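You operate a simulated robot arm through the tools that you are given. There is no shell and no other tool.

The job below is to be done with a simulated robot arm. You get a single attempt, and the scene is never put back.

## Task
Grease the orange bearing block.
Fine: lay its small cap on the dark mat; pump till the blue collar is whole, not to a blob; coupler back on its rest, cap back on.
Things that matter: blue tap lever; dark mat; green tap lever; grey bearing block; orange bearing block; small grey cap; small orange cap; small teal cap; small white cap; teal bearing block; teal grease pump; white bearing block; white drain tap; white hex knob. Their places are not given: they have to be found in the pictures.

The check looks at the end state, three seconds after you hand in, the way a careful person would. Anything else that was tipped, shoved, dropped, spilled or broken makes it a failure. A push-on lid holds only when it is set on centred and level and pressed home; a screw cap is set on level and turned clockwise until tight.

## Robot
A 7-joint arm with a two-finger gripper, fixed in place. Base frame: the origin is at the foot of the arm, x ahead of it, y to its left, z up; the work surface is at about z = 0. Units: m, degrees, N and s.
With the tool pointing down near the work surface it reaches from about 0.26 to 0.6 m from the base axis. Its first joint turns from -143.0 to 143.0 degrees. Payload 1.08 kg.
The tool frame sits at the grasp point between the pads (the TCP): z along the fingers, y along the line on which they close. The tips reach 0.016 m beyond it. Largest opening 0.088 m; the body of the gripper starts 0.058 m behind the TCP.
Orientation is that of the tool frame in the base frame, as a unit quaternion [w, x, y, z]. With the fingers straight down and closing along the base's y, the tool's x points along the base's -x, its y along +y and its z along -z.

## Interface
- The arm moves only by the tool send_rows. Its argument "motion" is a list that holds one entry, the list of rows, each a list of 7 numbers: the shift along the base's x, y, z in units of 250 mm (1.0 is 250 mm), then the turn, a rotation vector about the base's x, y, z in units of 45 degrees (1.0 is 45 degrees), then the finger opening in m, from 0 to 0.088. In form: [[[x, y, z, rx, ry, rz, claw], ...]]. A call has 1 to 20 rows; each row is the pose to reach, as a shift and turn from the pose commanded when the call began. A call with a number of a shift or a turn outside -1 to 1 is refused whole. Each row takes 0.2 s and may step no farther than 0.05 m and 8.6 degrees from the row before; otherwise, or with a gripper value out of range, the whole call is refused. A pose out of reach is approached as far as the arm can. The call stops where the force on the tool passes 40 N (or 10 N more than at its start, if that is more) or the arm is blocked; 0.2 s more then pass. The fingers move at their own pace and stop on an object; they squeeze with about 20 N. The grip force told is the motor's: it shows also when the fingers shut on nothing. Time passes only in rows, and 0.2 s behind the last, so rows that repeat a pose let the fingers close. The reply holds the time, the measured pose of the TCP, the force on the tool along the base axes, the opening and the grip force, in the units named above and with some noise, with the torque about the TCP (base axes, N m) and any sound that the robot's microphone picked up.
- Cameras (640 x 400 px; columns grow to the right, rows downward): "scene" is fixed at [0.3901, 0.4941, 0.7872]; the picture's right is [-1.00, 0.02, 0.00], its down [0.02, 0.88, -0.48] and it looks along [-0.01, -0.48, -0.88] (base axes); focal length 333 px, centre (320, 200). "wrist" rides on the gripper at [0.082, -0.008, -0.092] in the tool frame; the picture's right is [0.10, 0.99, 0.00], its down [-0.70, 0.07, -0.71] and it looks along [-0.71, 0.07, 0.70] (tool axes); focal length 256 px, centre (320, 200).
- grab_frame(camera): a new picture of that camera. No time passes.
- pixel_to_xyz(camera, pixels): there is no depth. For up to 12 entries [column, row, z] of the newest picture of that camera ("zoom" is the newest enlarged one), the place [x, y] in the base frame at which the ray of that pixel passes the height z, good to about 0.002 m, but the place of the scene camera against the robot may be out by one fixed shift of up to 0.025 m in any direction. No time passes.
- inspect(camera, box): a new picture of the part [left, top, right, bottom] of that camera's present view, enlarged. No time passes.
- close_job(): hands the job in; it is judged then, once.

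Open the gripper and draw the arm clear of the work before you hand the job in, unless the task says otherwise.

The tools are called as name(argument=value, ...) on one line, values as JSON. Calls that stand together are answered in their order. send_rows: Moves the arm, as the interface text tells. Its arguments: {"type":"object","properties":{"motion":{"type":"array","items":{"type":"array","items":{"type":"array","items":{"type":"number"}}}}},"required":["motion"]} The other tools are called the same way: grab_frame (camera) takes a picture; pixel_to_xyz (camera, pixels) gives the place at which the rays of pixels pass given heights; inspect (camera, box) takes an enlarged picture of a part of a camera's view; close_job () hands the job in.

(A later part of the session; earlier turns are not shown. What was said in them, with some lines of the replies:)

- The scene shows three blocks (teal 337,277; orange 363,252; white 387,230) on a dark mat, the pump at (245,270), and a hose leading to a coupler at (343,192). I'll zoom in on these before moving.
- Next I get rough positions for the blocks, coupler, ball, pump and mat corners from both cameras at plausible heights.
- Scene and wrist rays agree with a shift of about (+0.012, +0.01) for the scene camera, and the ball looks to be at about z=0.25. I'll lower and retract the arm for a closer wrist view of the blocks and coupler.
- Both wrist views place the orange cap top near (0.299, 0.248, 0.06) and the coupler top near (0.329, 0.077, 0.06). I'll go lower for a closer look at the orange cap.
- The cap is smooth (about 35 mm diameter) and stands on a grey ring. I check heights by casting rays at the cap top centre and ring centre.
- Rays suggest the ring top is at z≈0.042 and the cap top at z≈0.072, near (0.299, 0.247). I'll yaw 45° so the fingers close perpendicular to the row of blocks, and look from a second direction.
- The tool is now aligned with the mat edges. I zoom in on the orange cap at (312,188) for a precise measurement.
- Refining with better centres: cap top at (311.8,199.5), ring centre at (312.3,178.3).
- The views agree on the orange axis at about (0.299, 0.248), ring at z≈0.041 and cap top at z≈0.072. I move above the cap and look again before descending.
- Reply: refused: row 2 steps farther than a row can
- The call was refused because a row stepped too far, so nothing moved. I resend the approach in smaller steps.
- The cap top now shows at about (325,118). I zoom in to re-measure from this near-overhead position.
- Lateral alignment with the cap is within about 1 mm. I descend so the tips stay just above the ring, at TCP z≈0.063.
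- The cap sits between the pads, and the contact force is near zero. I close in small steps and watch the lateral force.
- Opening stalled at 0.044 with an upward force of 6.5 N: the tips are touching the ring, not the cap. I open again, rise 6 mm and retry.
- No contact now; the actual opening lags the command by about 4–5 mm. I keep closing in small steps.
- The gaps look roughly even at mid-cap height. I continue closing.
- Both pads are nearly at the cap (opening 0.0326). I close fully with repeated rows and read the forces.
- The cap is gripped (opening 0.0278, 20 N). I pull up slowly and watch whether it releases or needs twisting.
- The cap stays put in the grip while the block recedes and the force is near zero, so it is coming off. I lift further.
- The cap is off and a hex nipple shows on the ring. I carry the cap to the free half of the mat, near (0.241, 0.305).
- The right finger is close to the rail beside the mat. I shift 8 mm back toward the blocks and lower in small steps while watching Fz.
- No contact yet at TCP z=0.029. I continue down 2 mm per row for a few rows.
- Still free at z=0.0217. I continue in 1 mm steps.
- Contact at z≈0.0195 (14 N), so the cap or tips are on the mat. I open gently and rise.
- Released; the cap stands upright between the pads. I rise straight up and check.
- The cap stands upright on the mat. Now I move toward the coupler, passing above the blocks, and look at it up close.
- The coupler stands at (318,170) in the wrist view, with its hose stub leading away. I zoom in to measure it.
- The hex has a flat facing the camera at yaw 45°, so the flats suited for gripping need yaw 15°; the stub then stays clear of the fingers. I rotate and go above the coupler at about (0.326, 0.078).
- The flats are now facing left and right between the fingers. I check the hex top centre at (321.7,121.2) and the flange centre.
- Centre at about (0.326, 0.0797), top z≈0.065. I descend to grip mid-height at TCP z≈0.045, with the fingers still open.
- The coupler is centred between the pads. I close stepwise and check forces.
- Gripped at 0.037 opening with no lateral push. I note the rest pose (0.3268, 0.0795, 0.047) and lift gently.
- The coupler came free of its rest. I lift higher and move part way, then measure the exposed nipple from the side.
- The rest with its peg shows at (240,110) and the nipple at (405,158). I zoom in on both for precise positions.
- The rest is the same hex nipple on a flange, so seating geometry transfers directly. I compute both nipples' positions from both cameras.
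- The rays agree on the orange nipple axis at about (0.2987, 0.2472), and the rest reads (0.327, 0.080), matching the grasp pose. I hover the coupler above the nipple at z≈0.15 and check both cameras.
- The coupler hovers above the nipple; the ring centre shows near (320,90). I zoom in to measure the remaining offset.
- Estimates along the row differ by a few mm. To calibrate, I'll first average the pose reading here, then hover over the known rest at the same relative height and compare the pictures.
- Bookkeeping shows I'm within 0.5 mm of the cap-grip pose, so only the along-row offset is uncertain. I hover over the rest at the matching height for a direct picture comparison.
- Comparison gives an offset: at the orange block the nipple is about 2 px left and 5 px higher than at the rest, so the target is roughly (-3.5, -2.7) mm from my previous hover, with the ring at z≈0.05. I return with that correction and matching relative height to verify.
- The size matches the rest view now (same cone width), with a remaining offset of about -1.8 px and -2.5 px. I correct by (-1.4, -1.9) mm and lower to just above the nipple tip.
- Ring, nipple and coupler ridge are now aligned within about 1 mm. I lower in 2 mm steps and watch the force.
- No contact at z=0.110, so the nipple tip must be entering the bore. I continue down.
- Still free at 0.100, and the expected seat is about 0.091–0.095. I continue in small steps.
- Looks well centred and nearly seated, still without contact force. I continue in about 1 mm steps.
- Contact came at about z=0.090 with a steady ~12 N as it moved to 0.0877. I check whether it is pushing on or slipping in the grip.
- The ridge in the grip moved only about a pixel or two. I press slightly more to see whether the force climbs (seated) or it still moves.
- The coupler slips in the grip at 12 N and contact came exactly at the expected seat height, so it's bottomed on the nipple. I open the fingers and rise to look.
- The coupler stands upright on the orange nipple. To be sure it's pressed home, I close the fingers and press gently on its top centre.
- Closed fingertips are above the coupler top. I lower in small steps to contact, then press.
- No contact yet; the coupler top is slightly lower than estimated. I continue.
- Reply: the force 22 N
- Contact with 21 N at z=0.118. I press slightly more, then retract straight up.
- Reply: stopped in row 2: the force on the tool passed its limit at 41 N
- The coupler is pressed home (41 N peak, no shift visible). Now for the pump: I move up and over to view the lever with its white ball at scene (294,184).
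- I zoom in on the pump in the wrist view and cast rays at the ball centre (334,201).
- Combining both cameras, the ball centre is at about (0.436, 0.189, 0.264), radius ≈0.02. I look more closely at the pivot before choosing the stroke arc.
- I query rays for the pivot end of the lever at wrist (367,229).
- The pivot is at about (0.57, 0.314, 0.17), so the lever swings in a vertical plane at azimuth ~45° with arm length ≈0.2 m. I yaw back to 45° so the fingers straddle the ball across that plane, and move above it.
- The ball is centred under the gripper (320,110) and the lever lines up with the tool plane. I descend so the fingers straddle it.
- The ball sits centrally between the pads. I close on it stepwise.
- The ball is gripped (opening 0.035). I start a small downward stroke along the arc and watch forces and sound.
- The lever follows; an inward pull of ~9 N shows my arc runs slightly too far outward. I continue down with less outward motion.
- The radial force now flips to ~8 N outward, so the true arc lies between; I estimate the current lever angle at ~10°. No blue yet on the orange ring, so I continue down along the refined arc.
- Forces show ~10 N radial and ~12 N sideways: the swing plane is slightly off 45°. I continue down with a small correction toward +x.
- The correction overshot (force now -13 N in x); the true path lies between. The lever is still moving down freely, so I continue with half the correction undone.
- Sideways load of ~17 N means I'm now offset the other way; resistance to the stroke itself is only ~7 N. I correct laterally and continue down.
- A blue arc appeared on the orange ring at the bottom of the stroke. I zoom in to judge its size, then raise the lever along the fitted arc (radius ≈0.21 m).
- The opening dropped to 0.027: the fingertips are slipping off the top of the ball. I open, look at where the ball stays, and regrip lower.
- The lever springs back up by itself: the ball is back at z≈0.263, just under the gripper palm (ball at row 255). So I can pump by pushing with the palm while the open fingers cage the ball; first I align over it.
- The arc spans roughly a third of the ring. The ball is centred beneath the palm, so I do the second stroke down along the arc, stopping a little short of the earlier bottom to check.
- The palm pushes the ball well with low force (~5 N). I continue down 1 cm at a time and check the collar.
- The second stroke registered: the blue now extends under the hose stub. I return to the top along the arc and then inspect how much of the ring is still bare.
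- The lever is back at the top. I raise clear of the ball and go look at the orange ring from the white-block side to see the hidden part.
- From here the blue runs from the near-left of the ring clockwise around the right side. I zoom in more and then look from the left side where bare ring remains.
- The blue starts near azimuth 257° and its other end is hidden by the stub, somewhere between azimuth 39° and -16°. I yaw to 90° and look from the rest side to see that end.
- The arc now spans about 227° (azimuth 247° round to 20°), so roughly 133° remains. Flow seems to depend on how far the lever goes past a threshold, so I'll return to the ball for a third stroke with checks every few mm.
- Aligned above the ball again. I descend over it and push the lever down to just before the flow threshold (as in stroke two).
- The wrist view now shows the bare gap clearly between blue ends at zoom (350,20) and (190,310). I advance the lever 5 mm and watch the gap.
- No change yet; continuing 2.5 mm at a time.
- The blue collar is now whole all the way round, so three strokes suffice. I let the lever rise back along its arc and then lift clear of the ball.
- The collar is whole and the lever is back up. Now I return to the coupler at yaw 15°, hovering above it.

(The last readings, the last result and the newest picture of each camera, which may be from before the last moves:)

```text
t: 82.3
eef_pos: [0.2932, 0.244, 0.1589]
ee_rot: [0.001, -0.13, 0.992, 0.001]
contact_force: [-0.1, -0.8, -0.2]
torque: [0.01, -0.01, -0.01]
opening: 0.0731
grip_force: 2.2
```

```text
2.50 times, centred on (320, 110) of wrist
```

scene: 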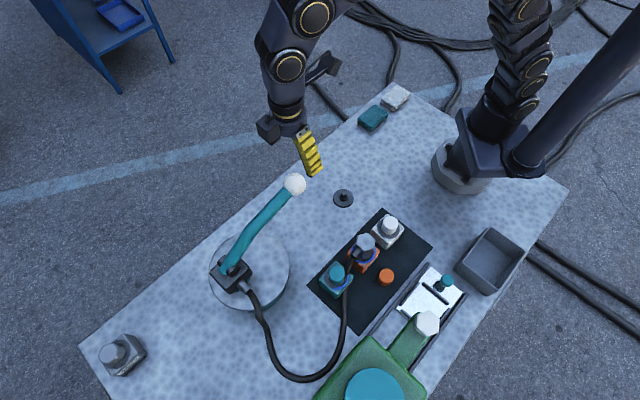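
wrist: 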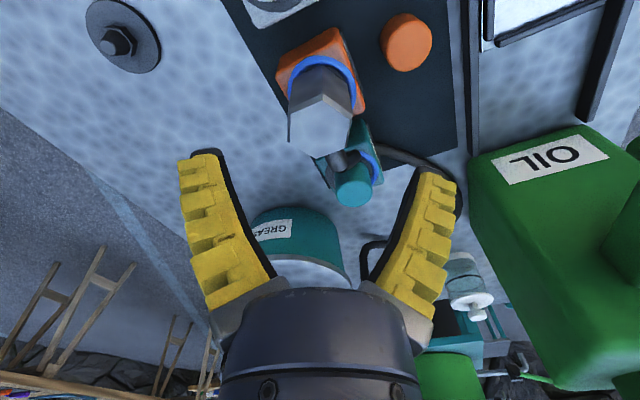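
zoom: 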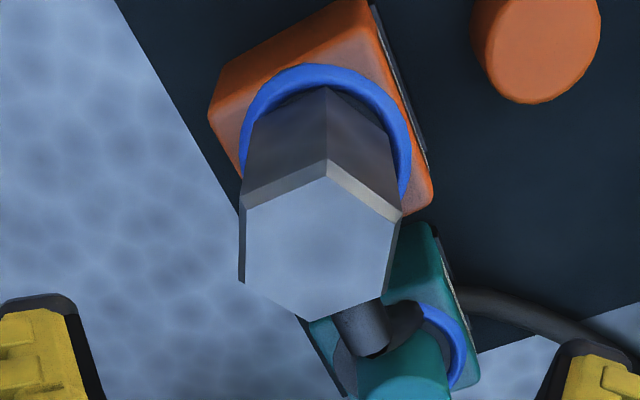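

The collar ring is complete and the hex is centred between the fingers. I descend to TCP z≈0.0915 and close on the coupler.

send_rows(motion=[[[0, 0, -0.1, 0, 0, 0, 0.066], [0, 0, -0.18, 0, 0, 0, 0.066], [0, 0, -0.24, 0, 0, 0, 0.062], [0, 0, -0.2716, 0, 0, 0, 0.06], [0, 0, -0.2716, 0, 0, 0, 0.05], [0, 0, -0.2716, 0, 0, 0, 0.044], [0, 0, -0.2716, 0, 0, 0, 0.038], [0, 0, -0.2716, 0, 0, 0, 0.034]]])

grab_frame(camera="wrist")

```text
t: 84.1
eef_pos: [0.2933, 0.2438, 0.0904]
ee_rot: [0.0, -0.13, 0.992, 0.0]
contact_force: [-2.1, -1.6, 9.2]
torque: [-0.04, 0.13, 0.04]
opening: 0.0368
grip_force: 19.7
```

```text
taken
```

wrist: 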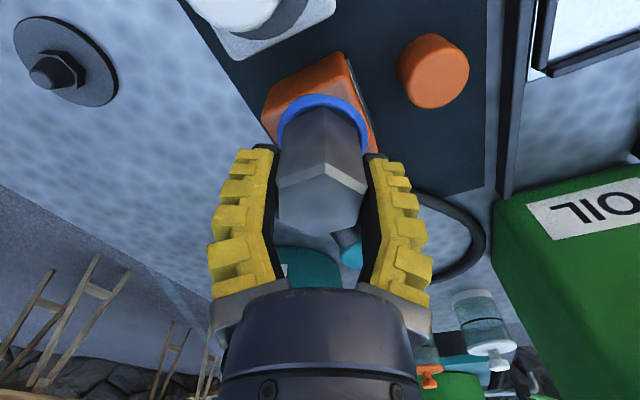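

The coupler is gripped (0.0368, 20 N) as at the rest. I lift slowly.

send_rows(motion=[[[0, 0, 0.008, 0, 0, 0, 0.01], [0, 0, 0.016, 0, 0, 0, 0.01], [0, 0, 0.03, 0, 0, 0, 0.01], [0, 0, 0.05, 0, 0, 0, 0.01]]])

inspect(camera="wrist", box=[220, 40, 420, 260])

```text
t: 85.1
eef_pos: [0.2935, 0.2426, 0.1037]
ee_rot: [0.002, -0.131, 0.991, 0.001]
contact_force: [-0.4, -0.2, -0.5]
torque: [0.0, -0.01, -0.01]
opening: 0.0368
grip_force: 19.9
```

```text
1.82 times, centred on (320, 150) of wrist
```

zoom: 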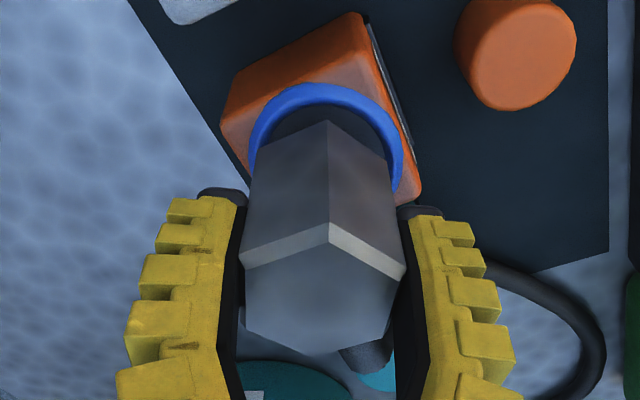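

The coupler lifts cleanly and the collar stays. I raise it and carry it back above its rest, to the same hover pose as before.

send_rows(motion=[[[0, 0, 0.08, 0, 0, 0, 0.01], [0, 0, 0.19, 0, 0, 0, 0.01], [0.025, -0.15, 0.19, 0, 0, 0, 0.01], [0.06, -0.3, 0.19, 0, 0, 0, 0.01], [0.09, -0.45, 0.17, 0, 0, 0, 0.01], [0.12, -0.58, 0.1, 0, 0, 0, 0.01], [0.1346, -0.6546, 0.05, 0, 0, 0, 0.01], [0.1346, -0.6546, 0.018, 0, 0, 0, 0.01], [0.1346, -0.6546, 0.018, 0, 0, 0, 0.01]]])

grab_frame(camera="wrist")

inspect(camera="wrist", box=[260, 10, 380, 130])

inspect(camera="scene", box=[325, 190, 415, 280])

```text
t: 87.1
eef_pos: [0.3275, 0.0802, 0.1081]
ee_rot: [0.001, -0.131, 0.991, 0.001]
contact_force: [-0.3, 0.2, -2.8]
torque: [0.03, -0.01, -0.01]
opening: 0.037
grip_force: 19.8
```

```text
taken
```

wrist: 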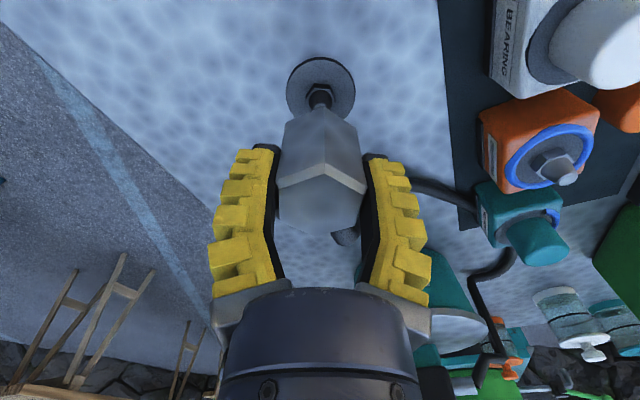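

```text
3.33 times, centred on (320, 70) of wrist
```

zoom: 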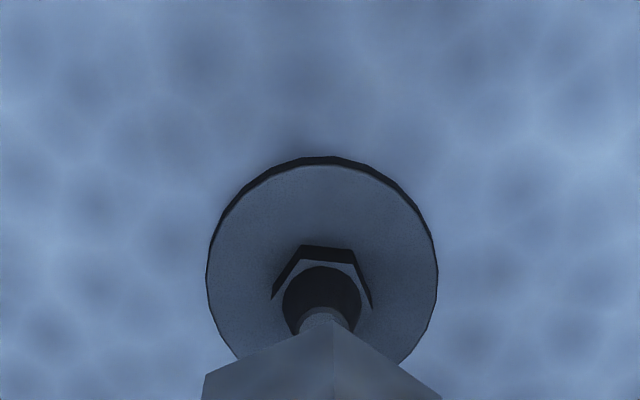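

```text
4.44 times, centred on (370, 235) of scene
```

zoom: 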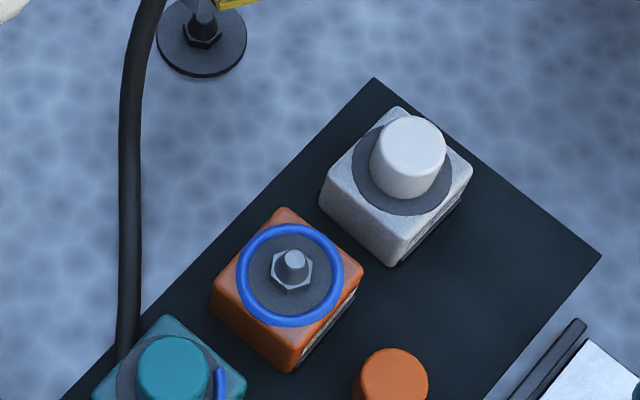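

The collar is a perfect ring and the teal block is untouched. Compared with the earlier reference, I'm off by about 1.3 mm and 0.9 mm, so I correct and lower the coupler over the rest nipple.

send_rows(motion=[[[-0.0024, -0.006, 0, 0, 0, 0, 0.01], [-0.0024, -0.006, -0.06, 0, 0, 0, 0.01], [-0.0024, -0.006, -0.1, 0, 0, 0, 0.01], [-0.0024, -0.006, -0.14, 0, 0, 0, 0.01]]])

inspect(camera="wrist", box=[240, 50, 400, 250])

```text
t: 88.1
eef_pos: [0.3266, 0.0785, 0.0746]
ee_rot: [0.0, -0.13, 0.991, 0.001]
contact_force: [-0.4, 0.7, -1.5]
torque: [0.0, 0.01, 0.0]
opening: 0.037
grip_force: 19.8
```

```text
2.00 times, centred on (320, 150) of wrist
```

zoom: 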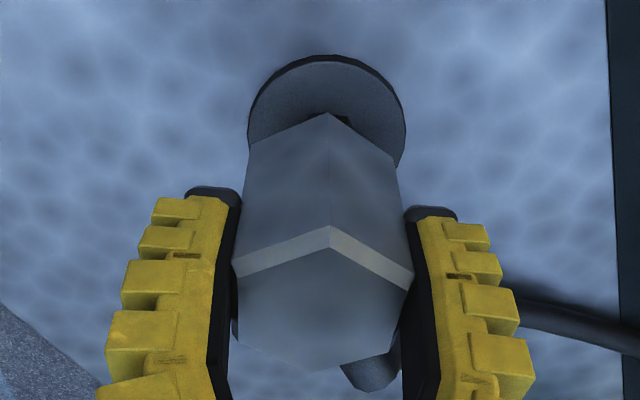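

Aligned with the flange; I continue down in small steps.

send_rows(motion=[[[0, 0, -0.012, 0, 0, 0, 0.01], [0, 0, -0.024, 0, 0, 0, 0.01], [0, 0, -0.036, 0, 0, 0, 0.01], [0, 0, -0.048, 0, 0, 0, 0.01]]])

send_rows(motion=[[[0, 0, -0.012, 0, 0, 0, 0.01], [0, 0, -0.024, 0, 0, 0, 0.01], [0, 0, -0.036, 0, 0, 0, 0.01]]])

```text
t: 89.1
eef_pos: [0.3274, 0.0775, 0.0612]
ee_rot: [0.001, -0.131, 0.991, 0.001]
contact_force: [0.3, 0.0, -1.4]
torque: [0.01, 0.02, -0.02]
opening: 0.0369
grip_force: 19.9
```

```text
t: 89.9
eef_pos: [0.3269, 0.0778, 0.0526]
ee_rot: [0.001, -0.13, 0.991, 0.0]
contact_force: [-0.2, -0.6, -1.1]
torque: [-0.01, 0.0, 0.01]
opening: 0.0368
grip_force: 19.5
```

send_rows(motion=[[[0, 0, -0.006, 0, 0, 0, 0.01], [0, 0, -0.012, 0, 0, 0, 0.01], [0, 0, -0.018, 0, 0, 0, 0.01]]])

send_rows(motion=[[[0, 0, -0.004, 0, 0, 0, 0.01], [0, 0, -0.008, 0, 0, 0, 0.01]]])

```text
t: 90.7
eef_pos: [0.3266, 0.0782, 0.0479]
ee_rot: [0.001, -0.13, 0.991, 0.001]
contact_force: [-3.2, -2.4, 11.4]
torque: [-0.03, -0.03, -0.02]
opening: 0.0368
grip_force: 20.3
```

```text
t: 91.3
eef_pos: [0.3271, 0.0791, 0.0456]
ee_rot: [0.001, -0.131, 0.991, 0.001]
contact_force: [-0.2, -4.8, 12.4]
torque: [-0.06, 0.0, -0.04]
opening: 0.0374
grip_force: 20.1
```

Contact at the original seat height (z≈0.047). I release and rise to inspect.

send_rows(motion=[[[0, 0, 0, 0, 0, 0, 0.035], [0, 0, 0, 0, 0, 0, 0.045], [0, 0, 0, 0, 0, 0, 0.055], [0, 0, 0, 0, 0, 0, 0.064], [0, 0, 0, 0, 0, 0, 0.064]]])

send_rows(motion=[[[0, 0, 0.06, 0, 0, 0, 0.064], [0, 0, 0.16, 0, 0, 0, 0.064], [0, 0, 0.32, 0, 0, 0, 0.064], [-0.06, -0.04, 0.46, 0, 0, 0, 0.064]]])

grab_frame(camera="wrist")

inspect(camera="scene", box=[310, 160, 410, 280])

```text
t: 92.5
eef_pos: [0.3264, 0.0773, 0.0452]
ee_rot: [0.001, -0.131, 0.991, 0.001]
contact_force: [0.4, -0.3, 0.2]
torque: [0.01, -0.01, 0.0]
opening: 0.0675
grip_force: 2.0
```

```text
t: 93.5
eef_pos: [0.3116, 0.0668, 0.1609]
ee_rot: [0.002, -0.131, 0.991, 0.001]
contact_force: [0.2, 0.0, -0.2]
torque: [-0.02, -0.03, -0.01]
opening: 0.0675
grip_force: 2.2
```

```text
taken
```

wrist: 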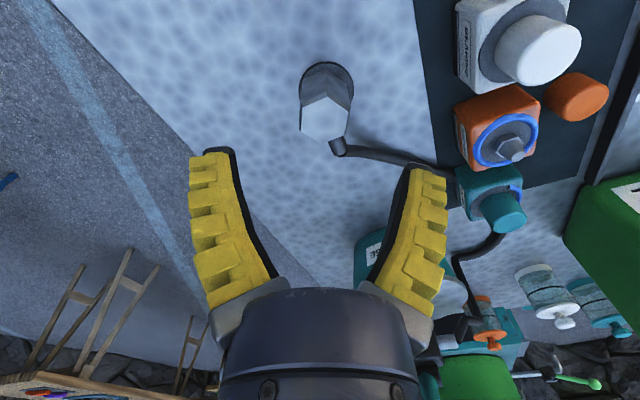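

```text
3.33 times, centred on (360, 220) of scene
```

zoom: 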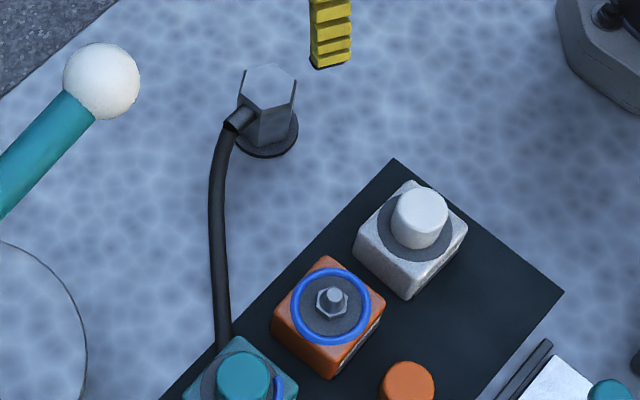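

The coupler is back on its rest just as it was at first. Next is the cap on the mat: I go above it at yaw 45° and measure it.

send_rows(motion=[[[-0.05, 0.12, 0.12, 0, 0, 0.11, 0.064], [-0.1, 0.28, 0.16, 0, 0, 0.22, 0.064], [-0.15, 0.45, 0.16, 0, 0, 0.33, 0.064], [-0.2, 0.62, 0.16, 0, 0, 0.44, 0.064], [-0.25, 0.78, 0.12, 0, 0, 0.55, 0.064], [-0.278, 0.908, 0.02, 0, 0, 0.667, 0.064], [-0.278, 0.908, -0.084, 0, 0, 0.667, 0.064], [-0.278, 0.908, -0.084, 0, 0, 0.667, 0.064]]])

grab_frame(camera="wrist")

inspect(camera="wrist", box=[260, 30, 380, 150])

inspect(camera="scene", box=[330, 220, 430, 310])

```text
t: 95.3
eef_pos: [0.2413, 0.2967, 0.1398]
ee_rot: [0.001, -0.384, 0.923, 0.001]
contact_force: [0.3, -0.4, -0.6]
torque: [0.0, -0.03, 0.04]
opening: 0.0675
grip_force: 2.9
```

```text
taken
```

wrist: 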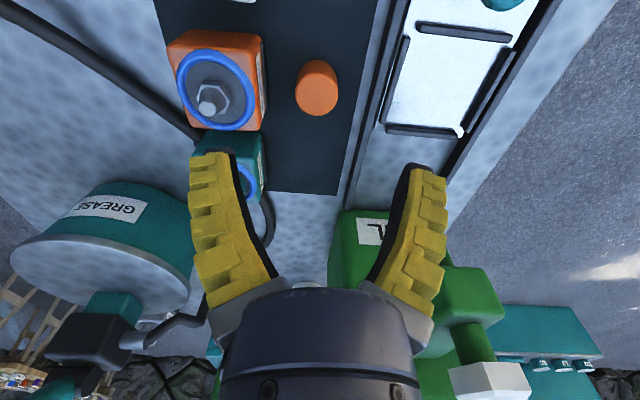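

```text
3.33 times, centred on (320, 90) of wrist
```

zoom: 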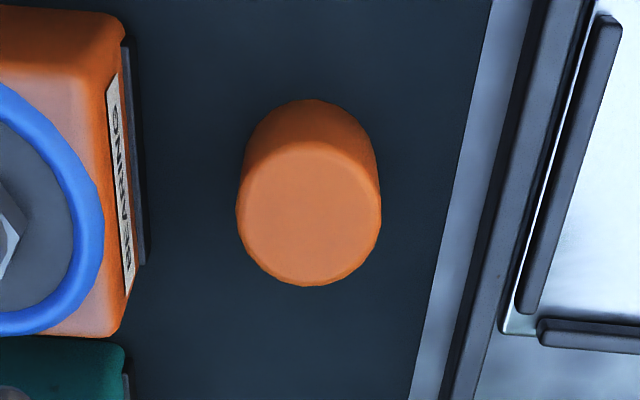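

```text
4.44 times, centred on (380, 265) of scene
```

zoom: 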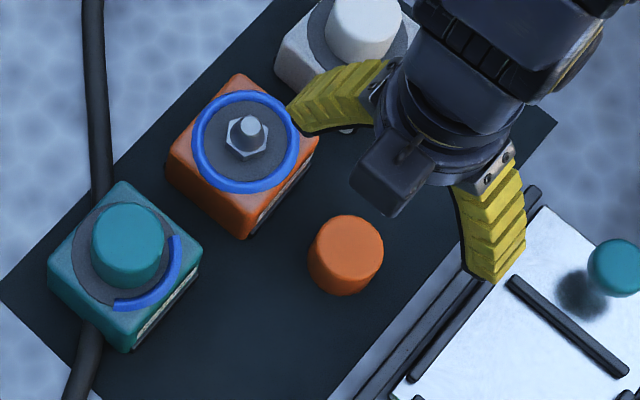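

The cap stands where I left it, at (316.7, 93.9). I cast rays for its top and for the orange ring in the same picture to compare their along-row positions.

pixel_to_xyz(camera="wrist", pixels=[[316.7, 93.9, 0.025], [316.7, 93.9, 0.03], [316.7, 93.9, 0.035], [316.5, 94, 0.03], [215, 90, 0.045], [215, 90, 0.05], [215, 90, 0.055]])

inspect(camera="wrist", box=[150, 20, 290, 160])

```text
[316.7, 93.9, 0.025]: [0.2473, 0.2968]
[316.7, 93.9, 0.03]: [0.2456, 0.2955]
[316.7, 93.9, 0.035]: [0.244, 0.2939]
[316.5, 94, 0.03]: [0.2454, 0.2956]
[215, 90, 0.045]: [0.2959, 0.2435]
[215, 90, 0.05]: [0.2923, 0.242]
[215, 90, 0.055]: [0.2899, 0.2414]
```

```text
2.86 times, centred on (220, 90) of wrist
```

zoom: 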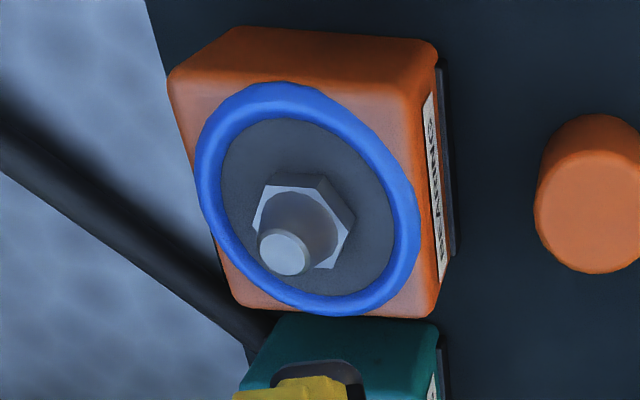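

Both agree the cap is about 2 mm toward the blocks from the tool axis and well aligned along the row. I narrow the opening to clear the orange block, shift 2 mm and descend to TCP z≈0.030.

send_rows(motion=[[[0.0056, -0.0056, 0, 0, 0, 0, 0.05], [0.0056, -0.0056, -0.08, 0, 0, 0, 0.043], [0.0056, -0.0056, -0.18, 0, 0, 0, 0.043], [0.0056, -0.0056, -0.27, 0, 0, 0, 0.043]]])

grab_frame(camera="wrist")

inspect(camera="wrist", box=[220, 60, 420, 240])

```text
t: 96.3
eef_pos: [0.2426, 0.2939, 0.0722]
ee_rot: [0.001, -0.383, 0.924, 0.001]
contact_force: [-0.3, -0.6, 0.2]
torque: [0.01, 0.01, 0.0]
opening: 0.0479
grip_force: 3.5
```

```text
taken
```

wrist: 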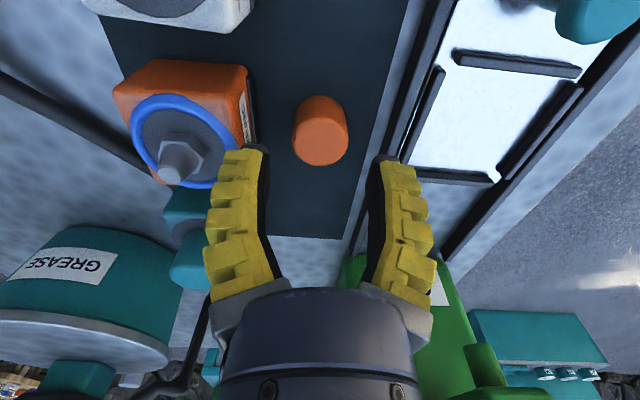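

```text
2.22 times, centred on (320, 150) of wrist
```

zoom: 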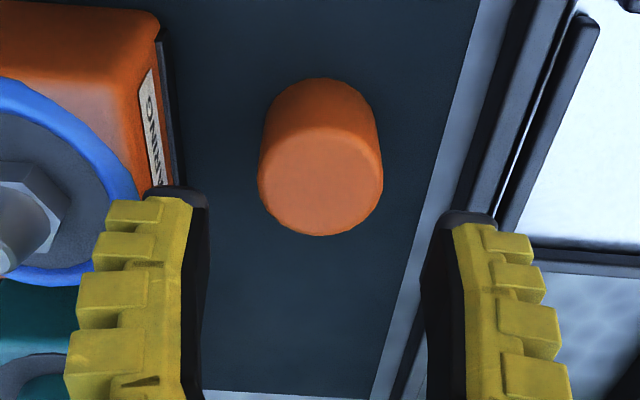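

The cap is centred (320, 142), matching the expected aligned row. I descend the rest of the way.

send_rows(motion=[[[0, 0, -0.06, 0, 0, 0, 0.043], [0, 0, -0.11, 0, 0, 0, 0.043], [0, 0, -0.15, 0, 0, 0, 0.043], [0, 0, -0.17, 0, 0, 0, 0.043]]])

inspect(camera="wrist", box=[200, 60, 440, 260])

```text
t: 97.3
eef_pos: [0.2435, 0.2927, 0.0296]
ee_rot: [0.001, -0.383, 0.924, 0.001]
contact_force: [0.4, -0.2, 0.7]
torque: [-0.05, -0.01, 0.0]
opening: 0.0475
grip_force: 2.8
```

```text
2.00 times, centred on (320, 160) of wrist
```

zoom: 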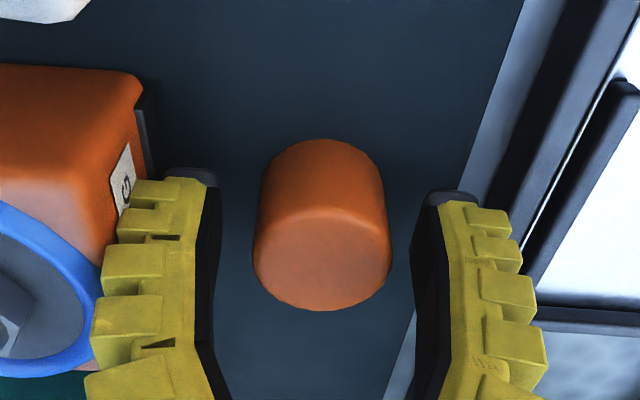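

The cap is between the pads with clearance on both sides. I close on it.

send_rows(motion=[[[0, 0, 0, 0, 0, 0, 0.036], [0, 0, 0, 0, 0, 0, 0.032], [0, 0, 0, 0, 0, 0, 0.028], [0, 0, 0, 0, 0, 0, 0.022], [0, 0, 0, 0, 0, 0, 0.016], [0, 0, 0, 0, 0, 0, 0.01]]])

inspect(camera="wrist", box=[200, 60, 440, 260])

```text
t: 98.7
eef_pos: [0.2431, 0.2933, 0.0294]
ee_rot: [0.001, -0.383, 0.924, 0.0]
contact_force: [-1.4, -0.9, 6.9]
torque: [0.03, -0.01, 0.01]
opening: 0.0304
grip_force: 20.4
```

```text
2.00 times, centred on (320, 160) of wrist
```

zoom: 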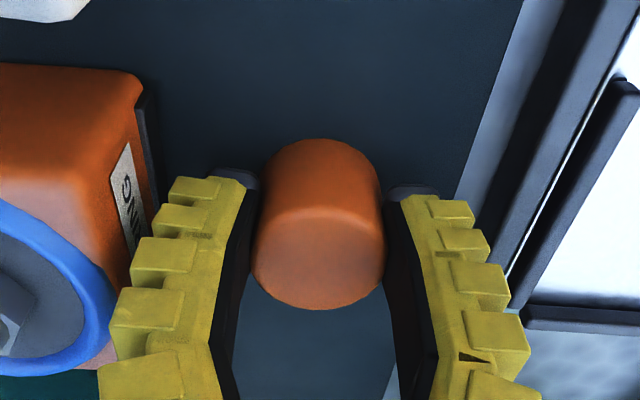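

The cap is gripped centrally. I lift and carry it to hover over the orange nipple.

send_rows(motion=[[[0, 0, 0.04, 0, 0, 0, 0.005], [0, 0, 0.16, 0, 0, 0, 0.005], [0, 0, 0.32, 0, 0, 0, 0.005], [0, 0, 0.492, 0, 0, 0, 0.005], [0.1, -0.1, 0.492, 0, 0, 0, 0.005], [0.2032, -0.2032, 0.492, 0, 0, 0, 0.005], [0.2032, -0.2032, 0.492, 0, 0, 0, 0.005]]])

grab_frame(camera="wrist")

inspect(camera="wrist", box=[260, 10, 380, 130])

inspect(camera="scene", box=[325, 200, 415, 290])

```text
t: 100.3
eef_pos: [0.2931, 0.2435, 0.1537]
ee_rot: [0.0, -0.383, 0.924, 0.002]
contact_force: [0.2, -0.2, -0.3]
torque: [-0.01, 0.05, 0.01]
opening: 0.0288
grip_force: 19.6
```

```text
taken
```

wrist: 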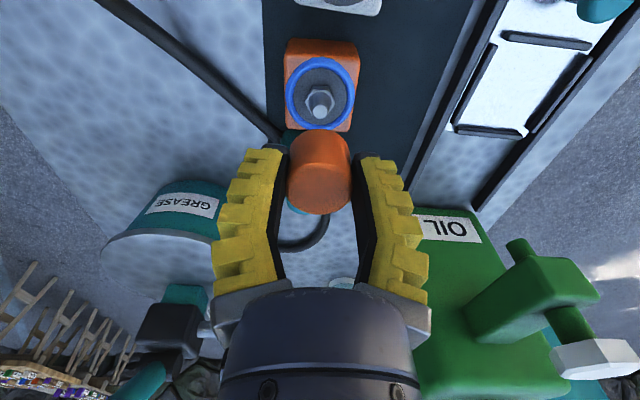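

```text
3.33 times, centred on (320, 70) of wrist
```

zoom: 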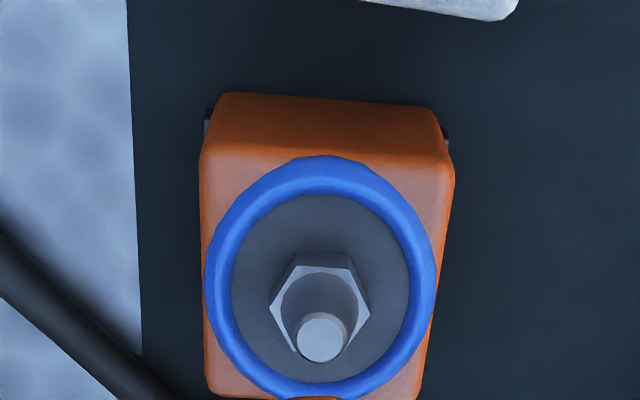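

```text
4.44 times, centred on (370, 245) of scene
```

zoom: 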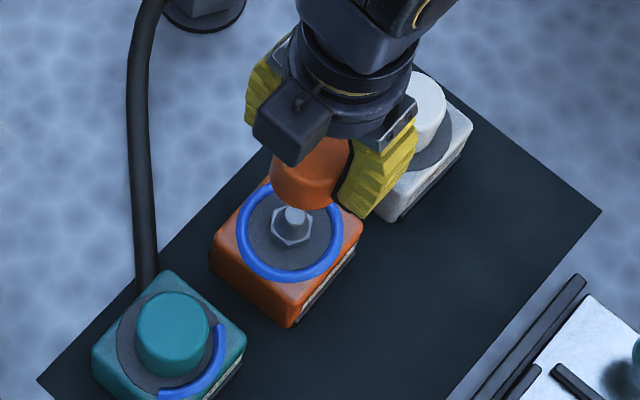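

The nipple and collar are at px ≈320, nearly in line with the cap. I zoom on the cap in the grip to compare its centre column precisely.

inspect(camera="wrist", box=[260, 60, 380, 240])

```text
2.22 times, centred on (320, 150) of wrist
```

zoom: 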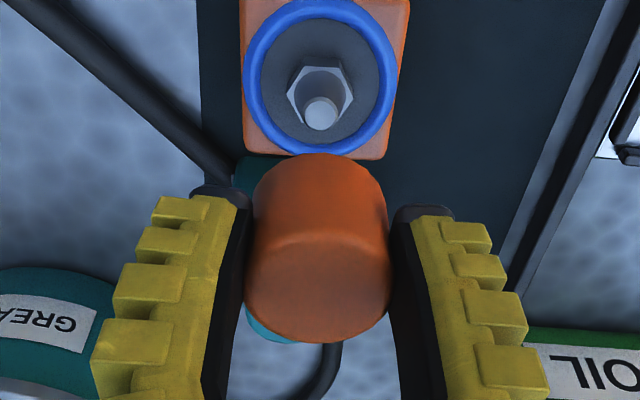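

The offset is within 1–2 mm, so I apply a small correction (+1.1, +0.3 mm) and lower to just above the nipple tip.

send_rows(motion=[[[0.0044, 0.0012, -0.06, 0, 0, 0, 0.005], [0.0044, 0.0012, -0.13, 0, 0, 0, 0.005], [0.0044, 0.0012, -0.192, 0, 0, 0, 0.005], [0.0044, 0.0012, -0.192, 0, 0, 0, 0.005]]])

inspect(camera="wrist", box=[240, 50, 400, 250])

inspect(camera="scene", box=[335, 210, 405, 280])

```text
t: 101.3
eef_pos: [0.2942, 0.2425, 0.1047]
ee_rot: [0.0, -0.383, 0.924, 0.002]
contact_force: [0.3, -0.2, -0.4]
torque: [-0.03, 0.01, -0.03]
opening: 0.0284
grip_force: 19.7
```

```text
2.00 times, centred on (320, 150) of wrist
```

zoom: 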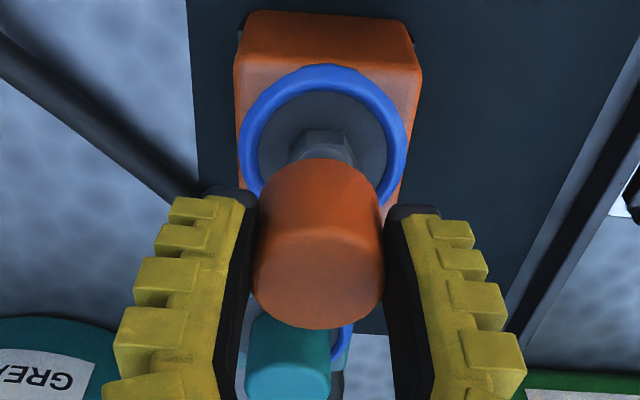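

```text
5.71 times, centred on (370, 245) of scene
```

zoom: 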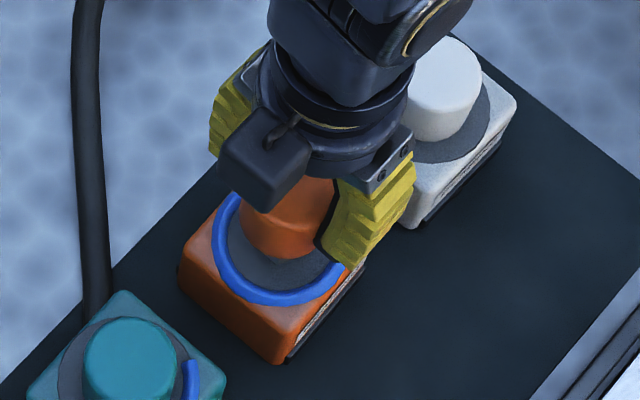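

Cap, nipple and collar look concentric. I lower in 2 mm steps and watch the force.

send_rows(motion=[[[0, 0, -0.008, 0, 0, 0, 0.005], [0, 0, -0.016, 0, 0, 0, 0.005], [0, 0, -0.024, 0, 0, 0, 0.005]]])

send_rows(motion=[[[0, 0, -0.008, 0, 0, 0, 0.005], [0, 0, -0.016, 0, 0, 0, 0.005], [0, 0, -0.024, 0, 0, 0, 0.005]]])

```text
t: 102.1
eef_pos: [0.2944, 0.2433, 0.1002]
ee_rot: [0.0, -0.382, 0.924, 0.0]
contact_force: [0.1, 0.0, 0.1]
torque: [0.01, 0.02, 0.02]
opening: 0.0287
grip_force: 20.0
```

```text
t: 102.9
eef_pos: [0.2944, 0.2442, 0.093]
ee_rot: [0.001, -0.382, 0.924, 0.001]
contact_force: [0.1, 1.0, 0.7]
torque: [-0.03, 0.04, -0.02]
opening: 0.0287
grip_force: 19.6
```

No contact at 0.093, so the nipple is inside the cap. I continue.

send_rows(motion=[[[0, 0, -0.008, 0, 0, 0, 0.005], [0, 0, -0.016, 0, 0, 0, 0.005], [0, 0, -0.024, 0, 0, 0, 0.005]]])

send_rows(motion=[[[0, 0, -0.006, 0, 0, 0, 0.005], [0, 0, -0.012, 0, 0, 0, 0.005]]])

inspect(camera="wrist", box=[240, 50, 400, 250])

inspect(camera="scene", box=[335, 210, 405, 280])

```text
t: 103.7
eef_pos: [0.295, 0.2432, 0.0862]
ee_rot: [0.001, -0.383, 0.924, 0.002]
contact_force: [0.0, 0.2, 0.3]
torque: [-0.02, 0.0, 0.0]
opening: 0.0287
grip_force: 20.3
```

```text
t: 104.3
eef_pos: [0.2962, 0.2427, 0.0843]
ee_rot: [0.001, -0.382, 0.924, 0.002]
contact_force: [-0.4, 0.1, 0.0]
torque: [0.01, 0.03, -0.02]
opening: 0.0289
grip_force: 19.5
```

```text
2.00 times, centred on (320, 150) of wrist
```

zoom: 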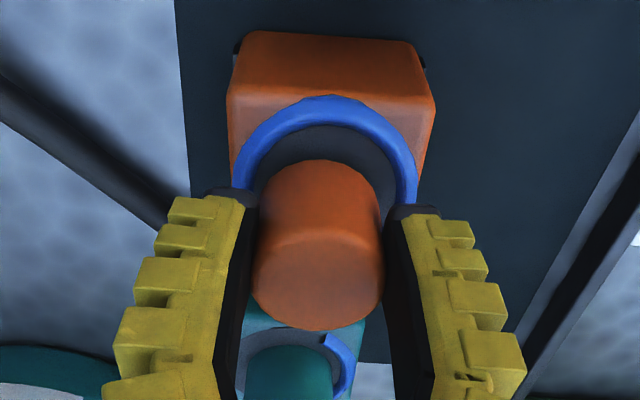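

```text
5.71 times, centred on (370, 245) of scene
```

zoom: 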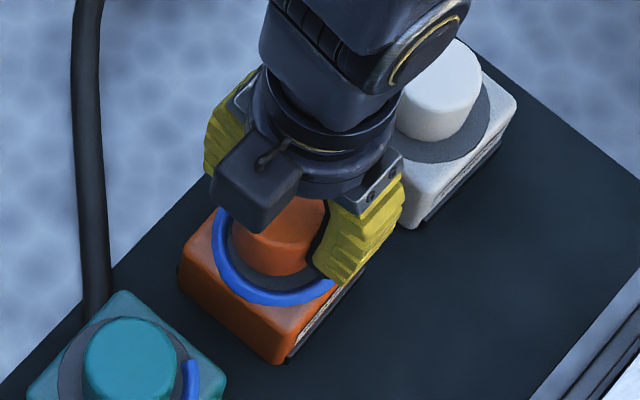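

Still free at 0.084; expected seat is about 0.0765. I continue in ~1.5 mm steps.

send_rows(motion=[[[0, 0, -0.005, 0, 0, 0, 0.005], [0, 0, -0.01, 0, 0, 0, 0.005]]])

send_rows(motion=[[[0, 0, -0.004, 0, 0, 0, 0.005], [0, 0, -0.008, 0, 0, 0, 0.005]]])

```text
t: 104.9
eef_pos: [0.2964, 0.2424, 0.0814]
ee_rot: [0.001, -0.382, 0.924, 0.001]
contact_force: [-0.4, 0.0, 0.1]
torque: [-0.01, -0.01, 0.0]
opening: 0.0289
grip_force: 20.3
```

```text
t: 105.5
eef_pos: [0.2953, 0.2437, 0.0795]
ee_rot: [0.0, -0.383, 0.924, 0.002]
contact_force: [-1.6, -0.5, -0.2]
torque: [-0.01, 0.04, 0.0]
opening: 0.0293
grip_force: 19.7
```

send_rows(motion=[[[0, 0, -0.004, 0, 0, 0, 0.005], [0, 0, -0.008, 0, 0, 0, 0.005]]])

send_rows(motion=[[[0, 0, -0.004, 0, 0, 0, 0.005], [0, 0, -0.008, 0, 0, 0, 0.005]]])

```text
t: 106.1
eef_pos: [0.2948, 0.2426, 0.0781]
ee_rot: [0.001, -0.383, 0.924, 0.001]
contact_force: [-4.1, -3.4, 10.2]
torque: [0.03, -0.01, -0.01]
opening: 0.0311
grip_force: 20.2
```

```text
t: 106.7
eef_pos: [0.2948, 0.2438, 0.0752]
ee_rot: [0.001, -0.383, 0.924, 0.002]
contact_force: [-3.2, -1.7, 10.5]
torque: [0.05, -0.02, 0.02]
opening: 0.0312
grip_force: 20.5
```

Contact at the expected seat height, then slipping in the grip at ~10 N. I release, rise and look, then press the cap home from above.

send_rows(motion=[[[0, 0, 0, 0, 0, 0, 0.025], [0, 0, 0, 0, 0, 0, 0.034], [0, 0, 0, 0, 0, 0, 0.042], [0, 0, 0, 0, 0, 0, 0.05], [0, 0, 0, 0, 0, 0, 0.05]]])

send_rows(motion=[[[0, 0, 0.06, 0, 0, 0, 0.05], [0, 0, 0.16, 0, 0, 0, 0.05], [0, 0, 0.26, 0, 0, 0, 0.05]]])

grab_frame(camera="wrist")

inspect(camera="wrist", box=[260, 30, 380, 150])

inspect(camera="scene", box=[335, 210, 405, 280])

```text
t: 107.9
eef_pos: [0.2956, 0.2426, 0.0758]
ee_rot: [0.001, -0.383, 0.924, 0.001]
contact_force: [0.8, -0.9, 0.2]
torque: [0.03, -0.02, -0.02]
opening: 0.0544
grip_force: 2.8
```

```text
t: 108.7
eef_pos: [0.2951, 0.243, 0.1408]
ee_rot: [0.0, -0.382, 0.924, 0.002]
contact_force: [-0.8, 0.0, 0.7]
torque: [-0.02, 0.01, 0.01]
opening: 0.0542
grip_force: 2.8
```

```text
taken
```

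wrist: 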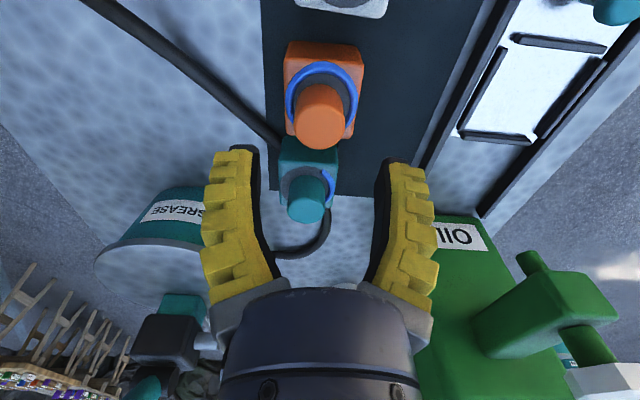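

```text
3.33 times, centred on (320, 90) of wrist
```

zoom: 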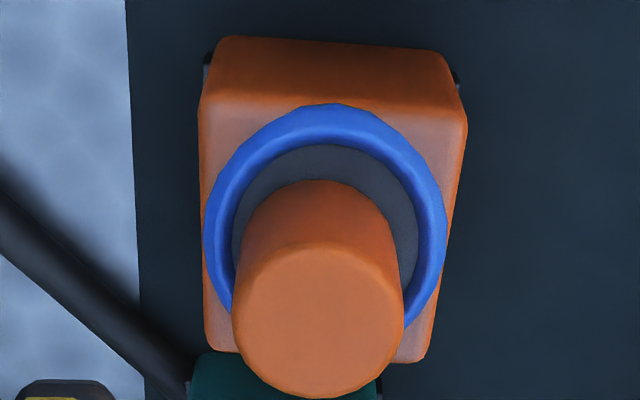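

```text
5.71 times, centred on (370, 245) of scene
```

zoom: 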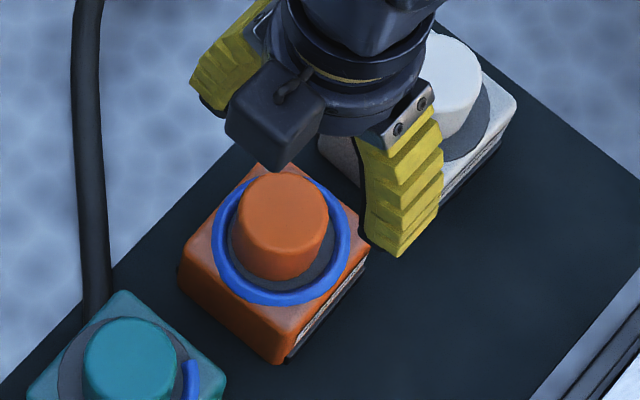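

The cap sits on the nipple with the collar intact around it. I close the fingers, centre over the cap and press it home level.

send_rows(motion=[[[-0.004, -0.004, 0, 0, 0, 0, 0.02], [-0.004, -0.004, 0, 0, 0, 0, 0.0], [-0.004, -0.004, -0.06, 0, 0, 0, 0.0], [-0.004, -0.004, -0.12, 0, 0, 0, 0.0]]])

inspect(camera="wrist", box=[240, 50, 400, 250])

inspect(camera="scene", box=[335, 210, 405, 280])

```text
t: 109.7
eef_pos: [0.2936, 0.2411, 0.11]
ee_rot: [-0.001, -0.382, 0.924, 0.001]
contact_force: [-0.9, 0.9, -0.7]
torque: [-0.05, 0.05, -0.01]
opening: 0.0
grip_force: 19.5
```

```text
2.00 times, centred on (320, 150) of wrist
```

zoom: 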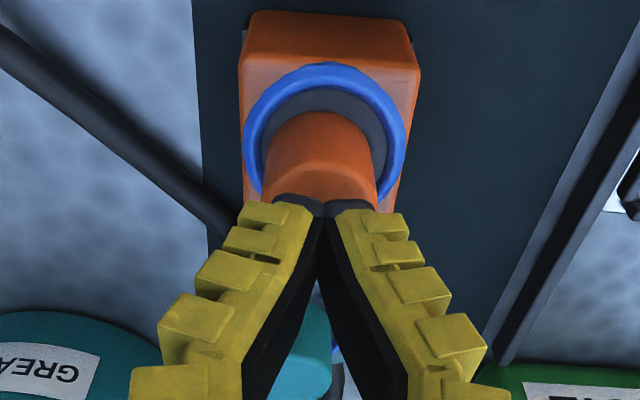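

```text
5.71 times, centred on (370, 245) of scene
```

zoom: 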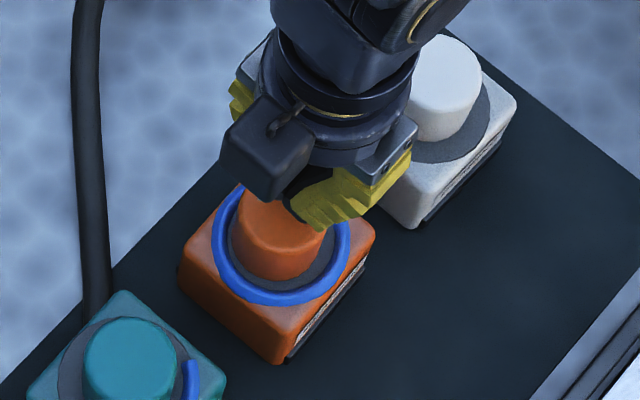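

The closed tips are just above the cap top, centred. I lower in small steps until contact.

send_rows(motion=[[[0, 0, -0.01, 0, 0, 0, 0.0], [0, 0, -0.02, 0, 0, 0, 0.0]]])

send_rows(motion=[[[0, 0, -0.006, 0, 0, 0, 0.0], [0, 0, -0.012, 0, 0, 0, 0.0]]])

send_rows(motion=[[[0, 0, -0.006, 0, 0, 0, 0.0], [0, 0, -0.012, 0, 0, 0, 0.0]]])

```text
t: 110.3
eef_pos: [0.2942, 0.2413, 0.1044]
ee_rot: [0.001, -0.383, 0.924, 0.001]
contact_force: [1.0, 0.2, -0.8]
torque: [0.01, -0.01, -0.02]
opening: 0.0001
grip_force: 19.9
```

```text
t: 110.9
eef_pos: [0.2942, 0.2424, 0.1016]
ee_rot: [0.001, -0.383, 0.924, 0.002]
contact_force: [0.1, -0.1, 0.9]
torque: [0.0, 0.0, -0.02]
opening: 0.0001
grip_force: 20.2
```

```text
t: 111.5
eef_pos: [0.2941, 0.2405, 0.0976]
ee_rot: [0.001, -0.382, 0.924, 0.001]
contact_force: [0.8, 0.4, -0.4]
torque: [-0.03, 0.0, -0.01]
opening: 0.0001
grip_force: 19.7
```

Not touching yet at 0.098. I continue in 1.5 mm steps.

send_rows(motion=[[[0, 0, -0.005, 0, 0, 0, 0.0], [0, 0, -0.01, 0, 0, 0, 0.0]]])

send_rows(motion=[[[0, 0, -0.005, 0, 0, 0, 0.0], [0, 0, -0.01, 0, 0, 0, 0.0]]])

inspect(camera="scene", box=[335, 210, 405, 280])

```text
t: 112.1
eef_pos: [0.2943, 0.2415, 0.0968]
ee_rot: [0.0, -0.383, 0.924, 0.001]
contact_force: [-0.1, -0.2, -0.5]
torque: [0.03, -0.02, 0.01]
opening: 0.0
grip_force: 20.1
```

```text
t: 112.7
eef_pos: [0.2945, 0.2429, 0.0942]
ee_rot: [0.001, -0.383, 0.924, 0.001]
contact_force: [-2.7, -2.1, 16.8]
torque: [-0.03, 0.08, 0.01]
opening: 0.0061
grip_force: 20.7
```

```text
5.71 times, centred on (370, 245) of scene
```

zoom: 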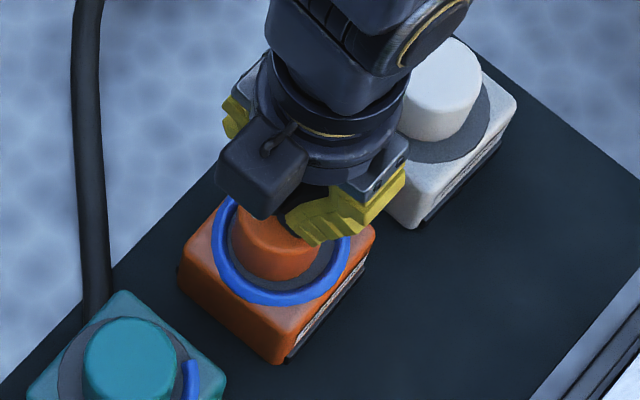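

Contact at 0.094 with 17 N. I press further to drive it home.

send_rows(motion=[[[0, 0, -0.004, 0, 0, 0, 0.0]]])

send_rows(motion=[[[0, 0, -0.004, 0, 0, 0, 0.0], [0, 0, -0.006, 0, 0, 0, 0.0]]])

```text
t: 113.1
eef_pos: [0.2953, 0.2428, 0.0937]
ee_rot: [0.002, -0.384, 0.923, 0.002]
contact_force: [-5.3, -5.5, 28.5]
torque: [-0.1, 0.06, 0.02]
opening: 0.0059
grip_force: 20.2
```

```text
t: 113.5
eef_pos: [0.293, 0.2424, 0.094]
ee_rot: [0.002, -0.382, 0.924, 0.002]
contact_force: [-4.3, -4.4, 20.0]
torque: [-0.09, 0.05, 0.01]
opening: 0.006
grip_force: 19.8
stopped in row 1: the force on the tool passed its limit at 44 N (the readings are from after the stop); the commanded pose is now the measured one
```

It met a hard stop at 44 N with no further travel, so it's fully home. I retract upward and inspect.

send_rows(motion=[[[0, 0, 0.04, 0, 0, 0, 0.0], [0, 0, 0.16, 0, 0, 0, 0.0], [-0.06, -0.06, 0.32, 0, 0, 0, 0.0], [-0.16, -0.16, 0.46, 0, 0, 0, 0.02], [-0.27, -0.27, 0.5, 0, 0, 0, 0.04]]])

grab_frame(camera="wrist")

grab_frame(camera="scene")

inspect(camera="wrist", box=[260, 60, 400, 220])

inspect(camera="scene", box=[315, 170, 425, 310])

```text
t: 114.7
eef_pos: [0.2264, 0.1764, 0.2195]
ee_rot: [0.0, -0.382, 0.924, 0.001]
contact_force: [0.0, -0.9, 0.2]
torque: [0.04, -0.01, -0.02]
opening: 0.0447
grip_force: 2.8
```

```text
taken
```

wrist: 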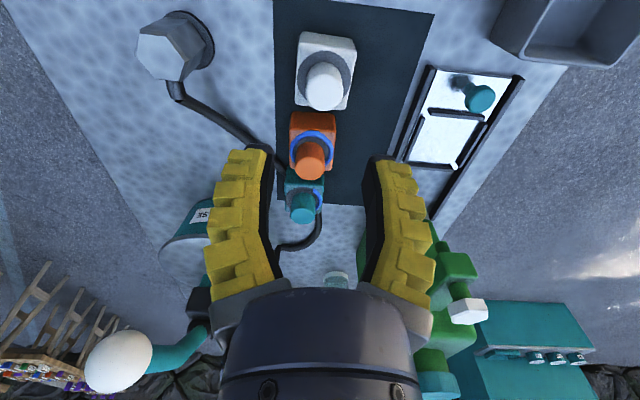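

```text
taken
```

scene: 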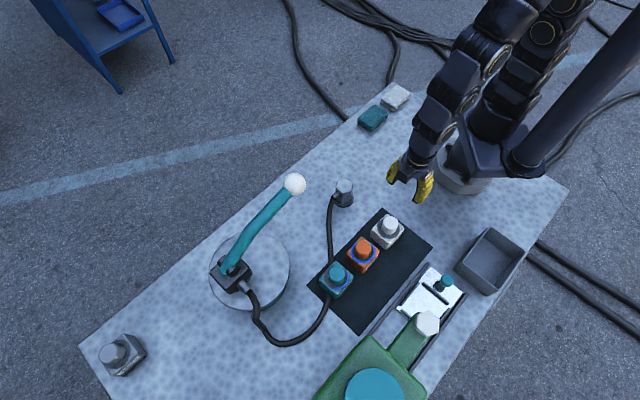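

```text
2.50 times, centred on (330, 140) of wrist
```

zoom: 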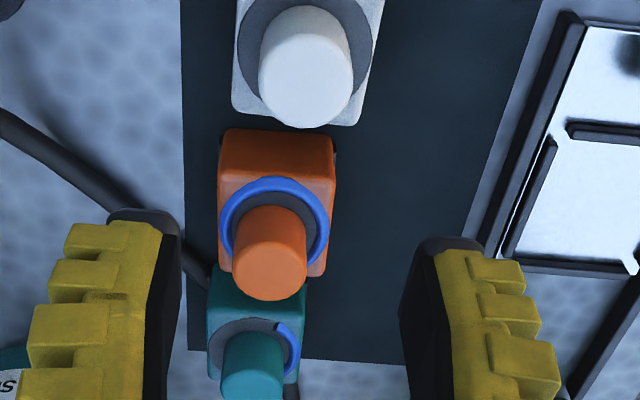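

```text
2.86 times, centred on (370, 240) of scene
```

zoom: 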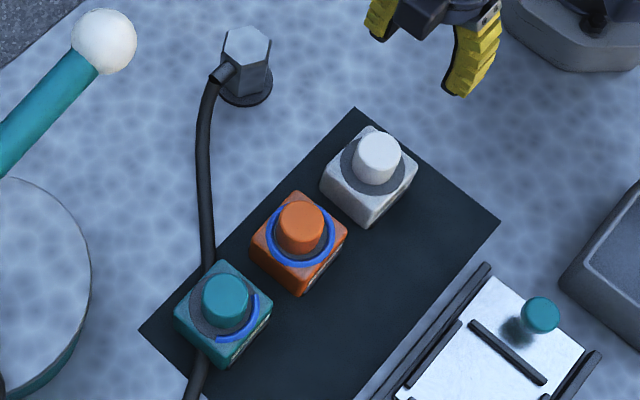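

Everything looks restored. I zoom in once more on the cap and on the coupler rest to confirm they are level and seated.

inspect(camera="scene", box=[345, 225, 405, 275])

inspect(camera="wrist", box=[280, 20, 360, 190])

inspect(camera="scene", box=[320, 170, 370, 220])

```text
8.00 times, centred on (375, 250) of scene
```

zoom: 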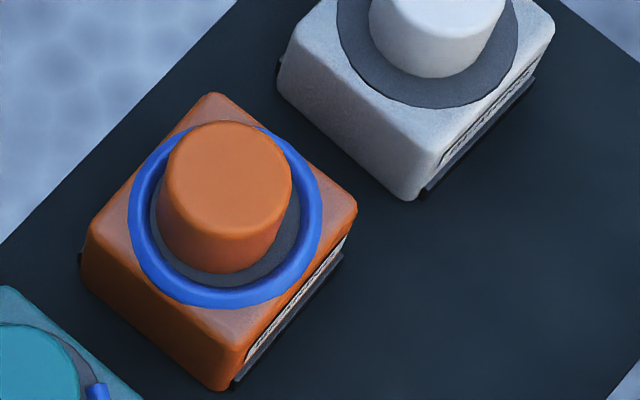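

```text
2.35 times, centred on (320, 105) of wrist
```

zoom: 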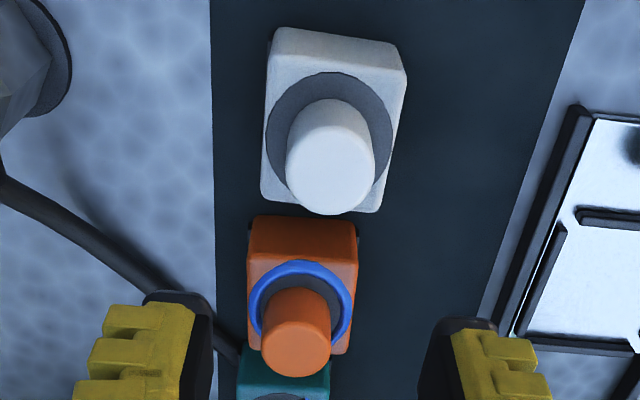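

```text
8.00 times, centred on (345, 195) of scene
```

zoom: 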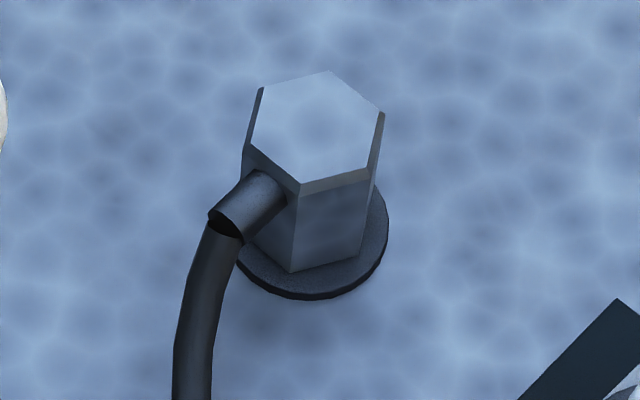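

The cap is level and centred within the full blue collar, and the coupler sits fully on its rest. I open the gripper and draw the arm clear.

send_rows(motion=[[[0, 0, 0.16, 0, 0, 0, 0.06], [0, -0.05, 0.32, 0, 0, 0, 0.088], [0, -0.1, 0.5, 0, 0, 0, 0.088], [0, -0.15, 0.68, 0, 0, 0, 0.088], [0, -0.15, 0.68, 0, 0, 0, 0.088]]])

grab_frame(camera="scene")

```text
t: 115.9
eef_pos: [0.2268, 0.1368, 0.3888]
ee_rot: [0.001, -0.382, 0.924, 0.001]
contact_force: [-0.4, -0.3, 0.1]
torque: [-0.01, 0.06, -0.02]
opening: 0.0879
grip_force: 0.2
```

```text
taken
```

scene: 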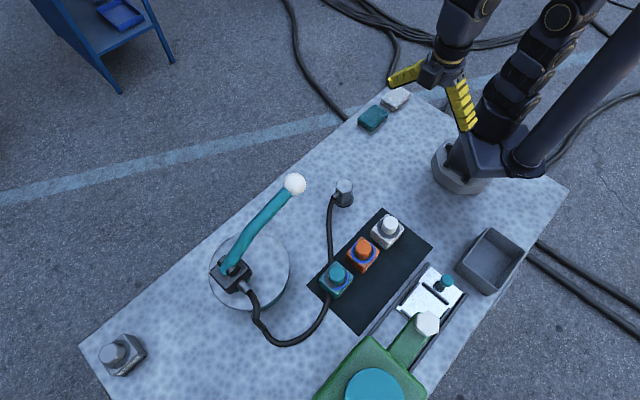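

The scene shows everything in its original place, with the orange collar filled, the cap on, the coupler on its rest, and the arm clear with the gripper open. I hand the job in.

close_job()

```text
The job is handed in.
```

The orange bearing block is greased and I've handed the job in; I haven't been told the result of the check.

- **Grease:** three pump strokes closed the blue collar into a full ring, and I stopped there. I saw no blob.
- **Coupler:** it is back on its rest, upright and at the same height it started from.
- **Cap:** it waited upright on the dark mat during the work. It is now back on the orange block, centred to about 1 mm by eye. I pressed it down until it hit a hard stop at about 44 N.
- **Everything else:** in the last pictures the other blocks, the pump lever and the rest of the bench looked unchanged. The arm is clear with the gripper open.

I did not tug the cap afterwards to prove it holds.
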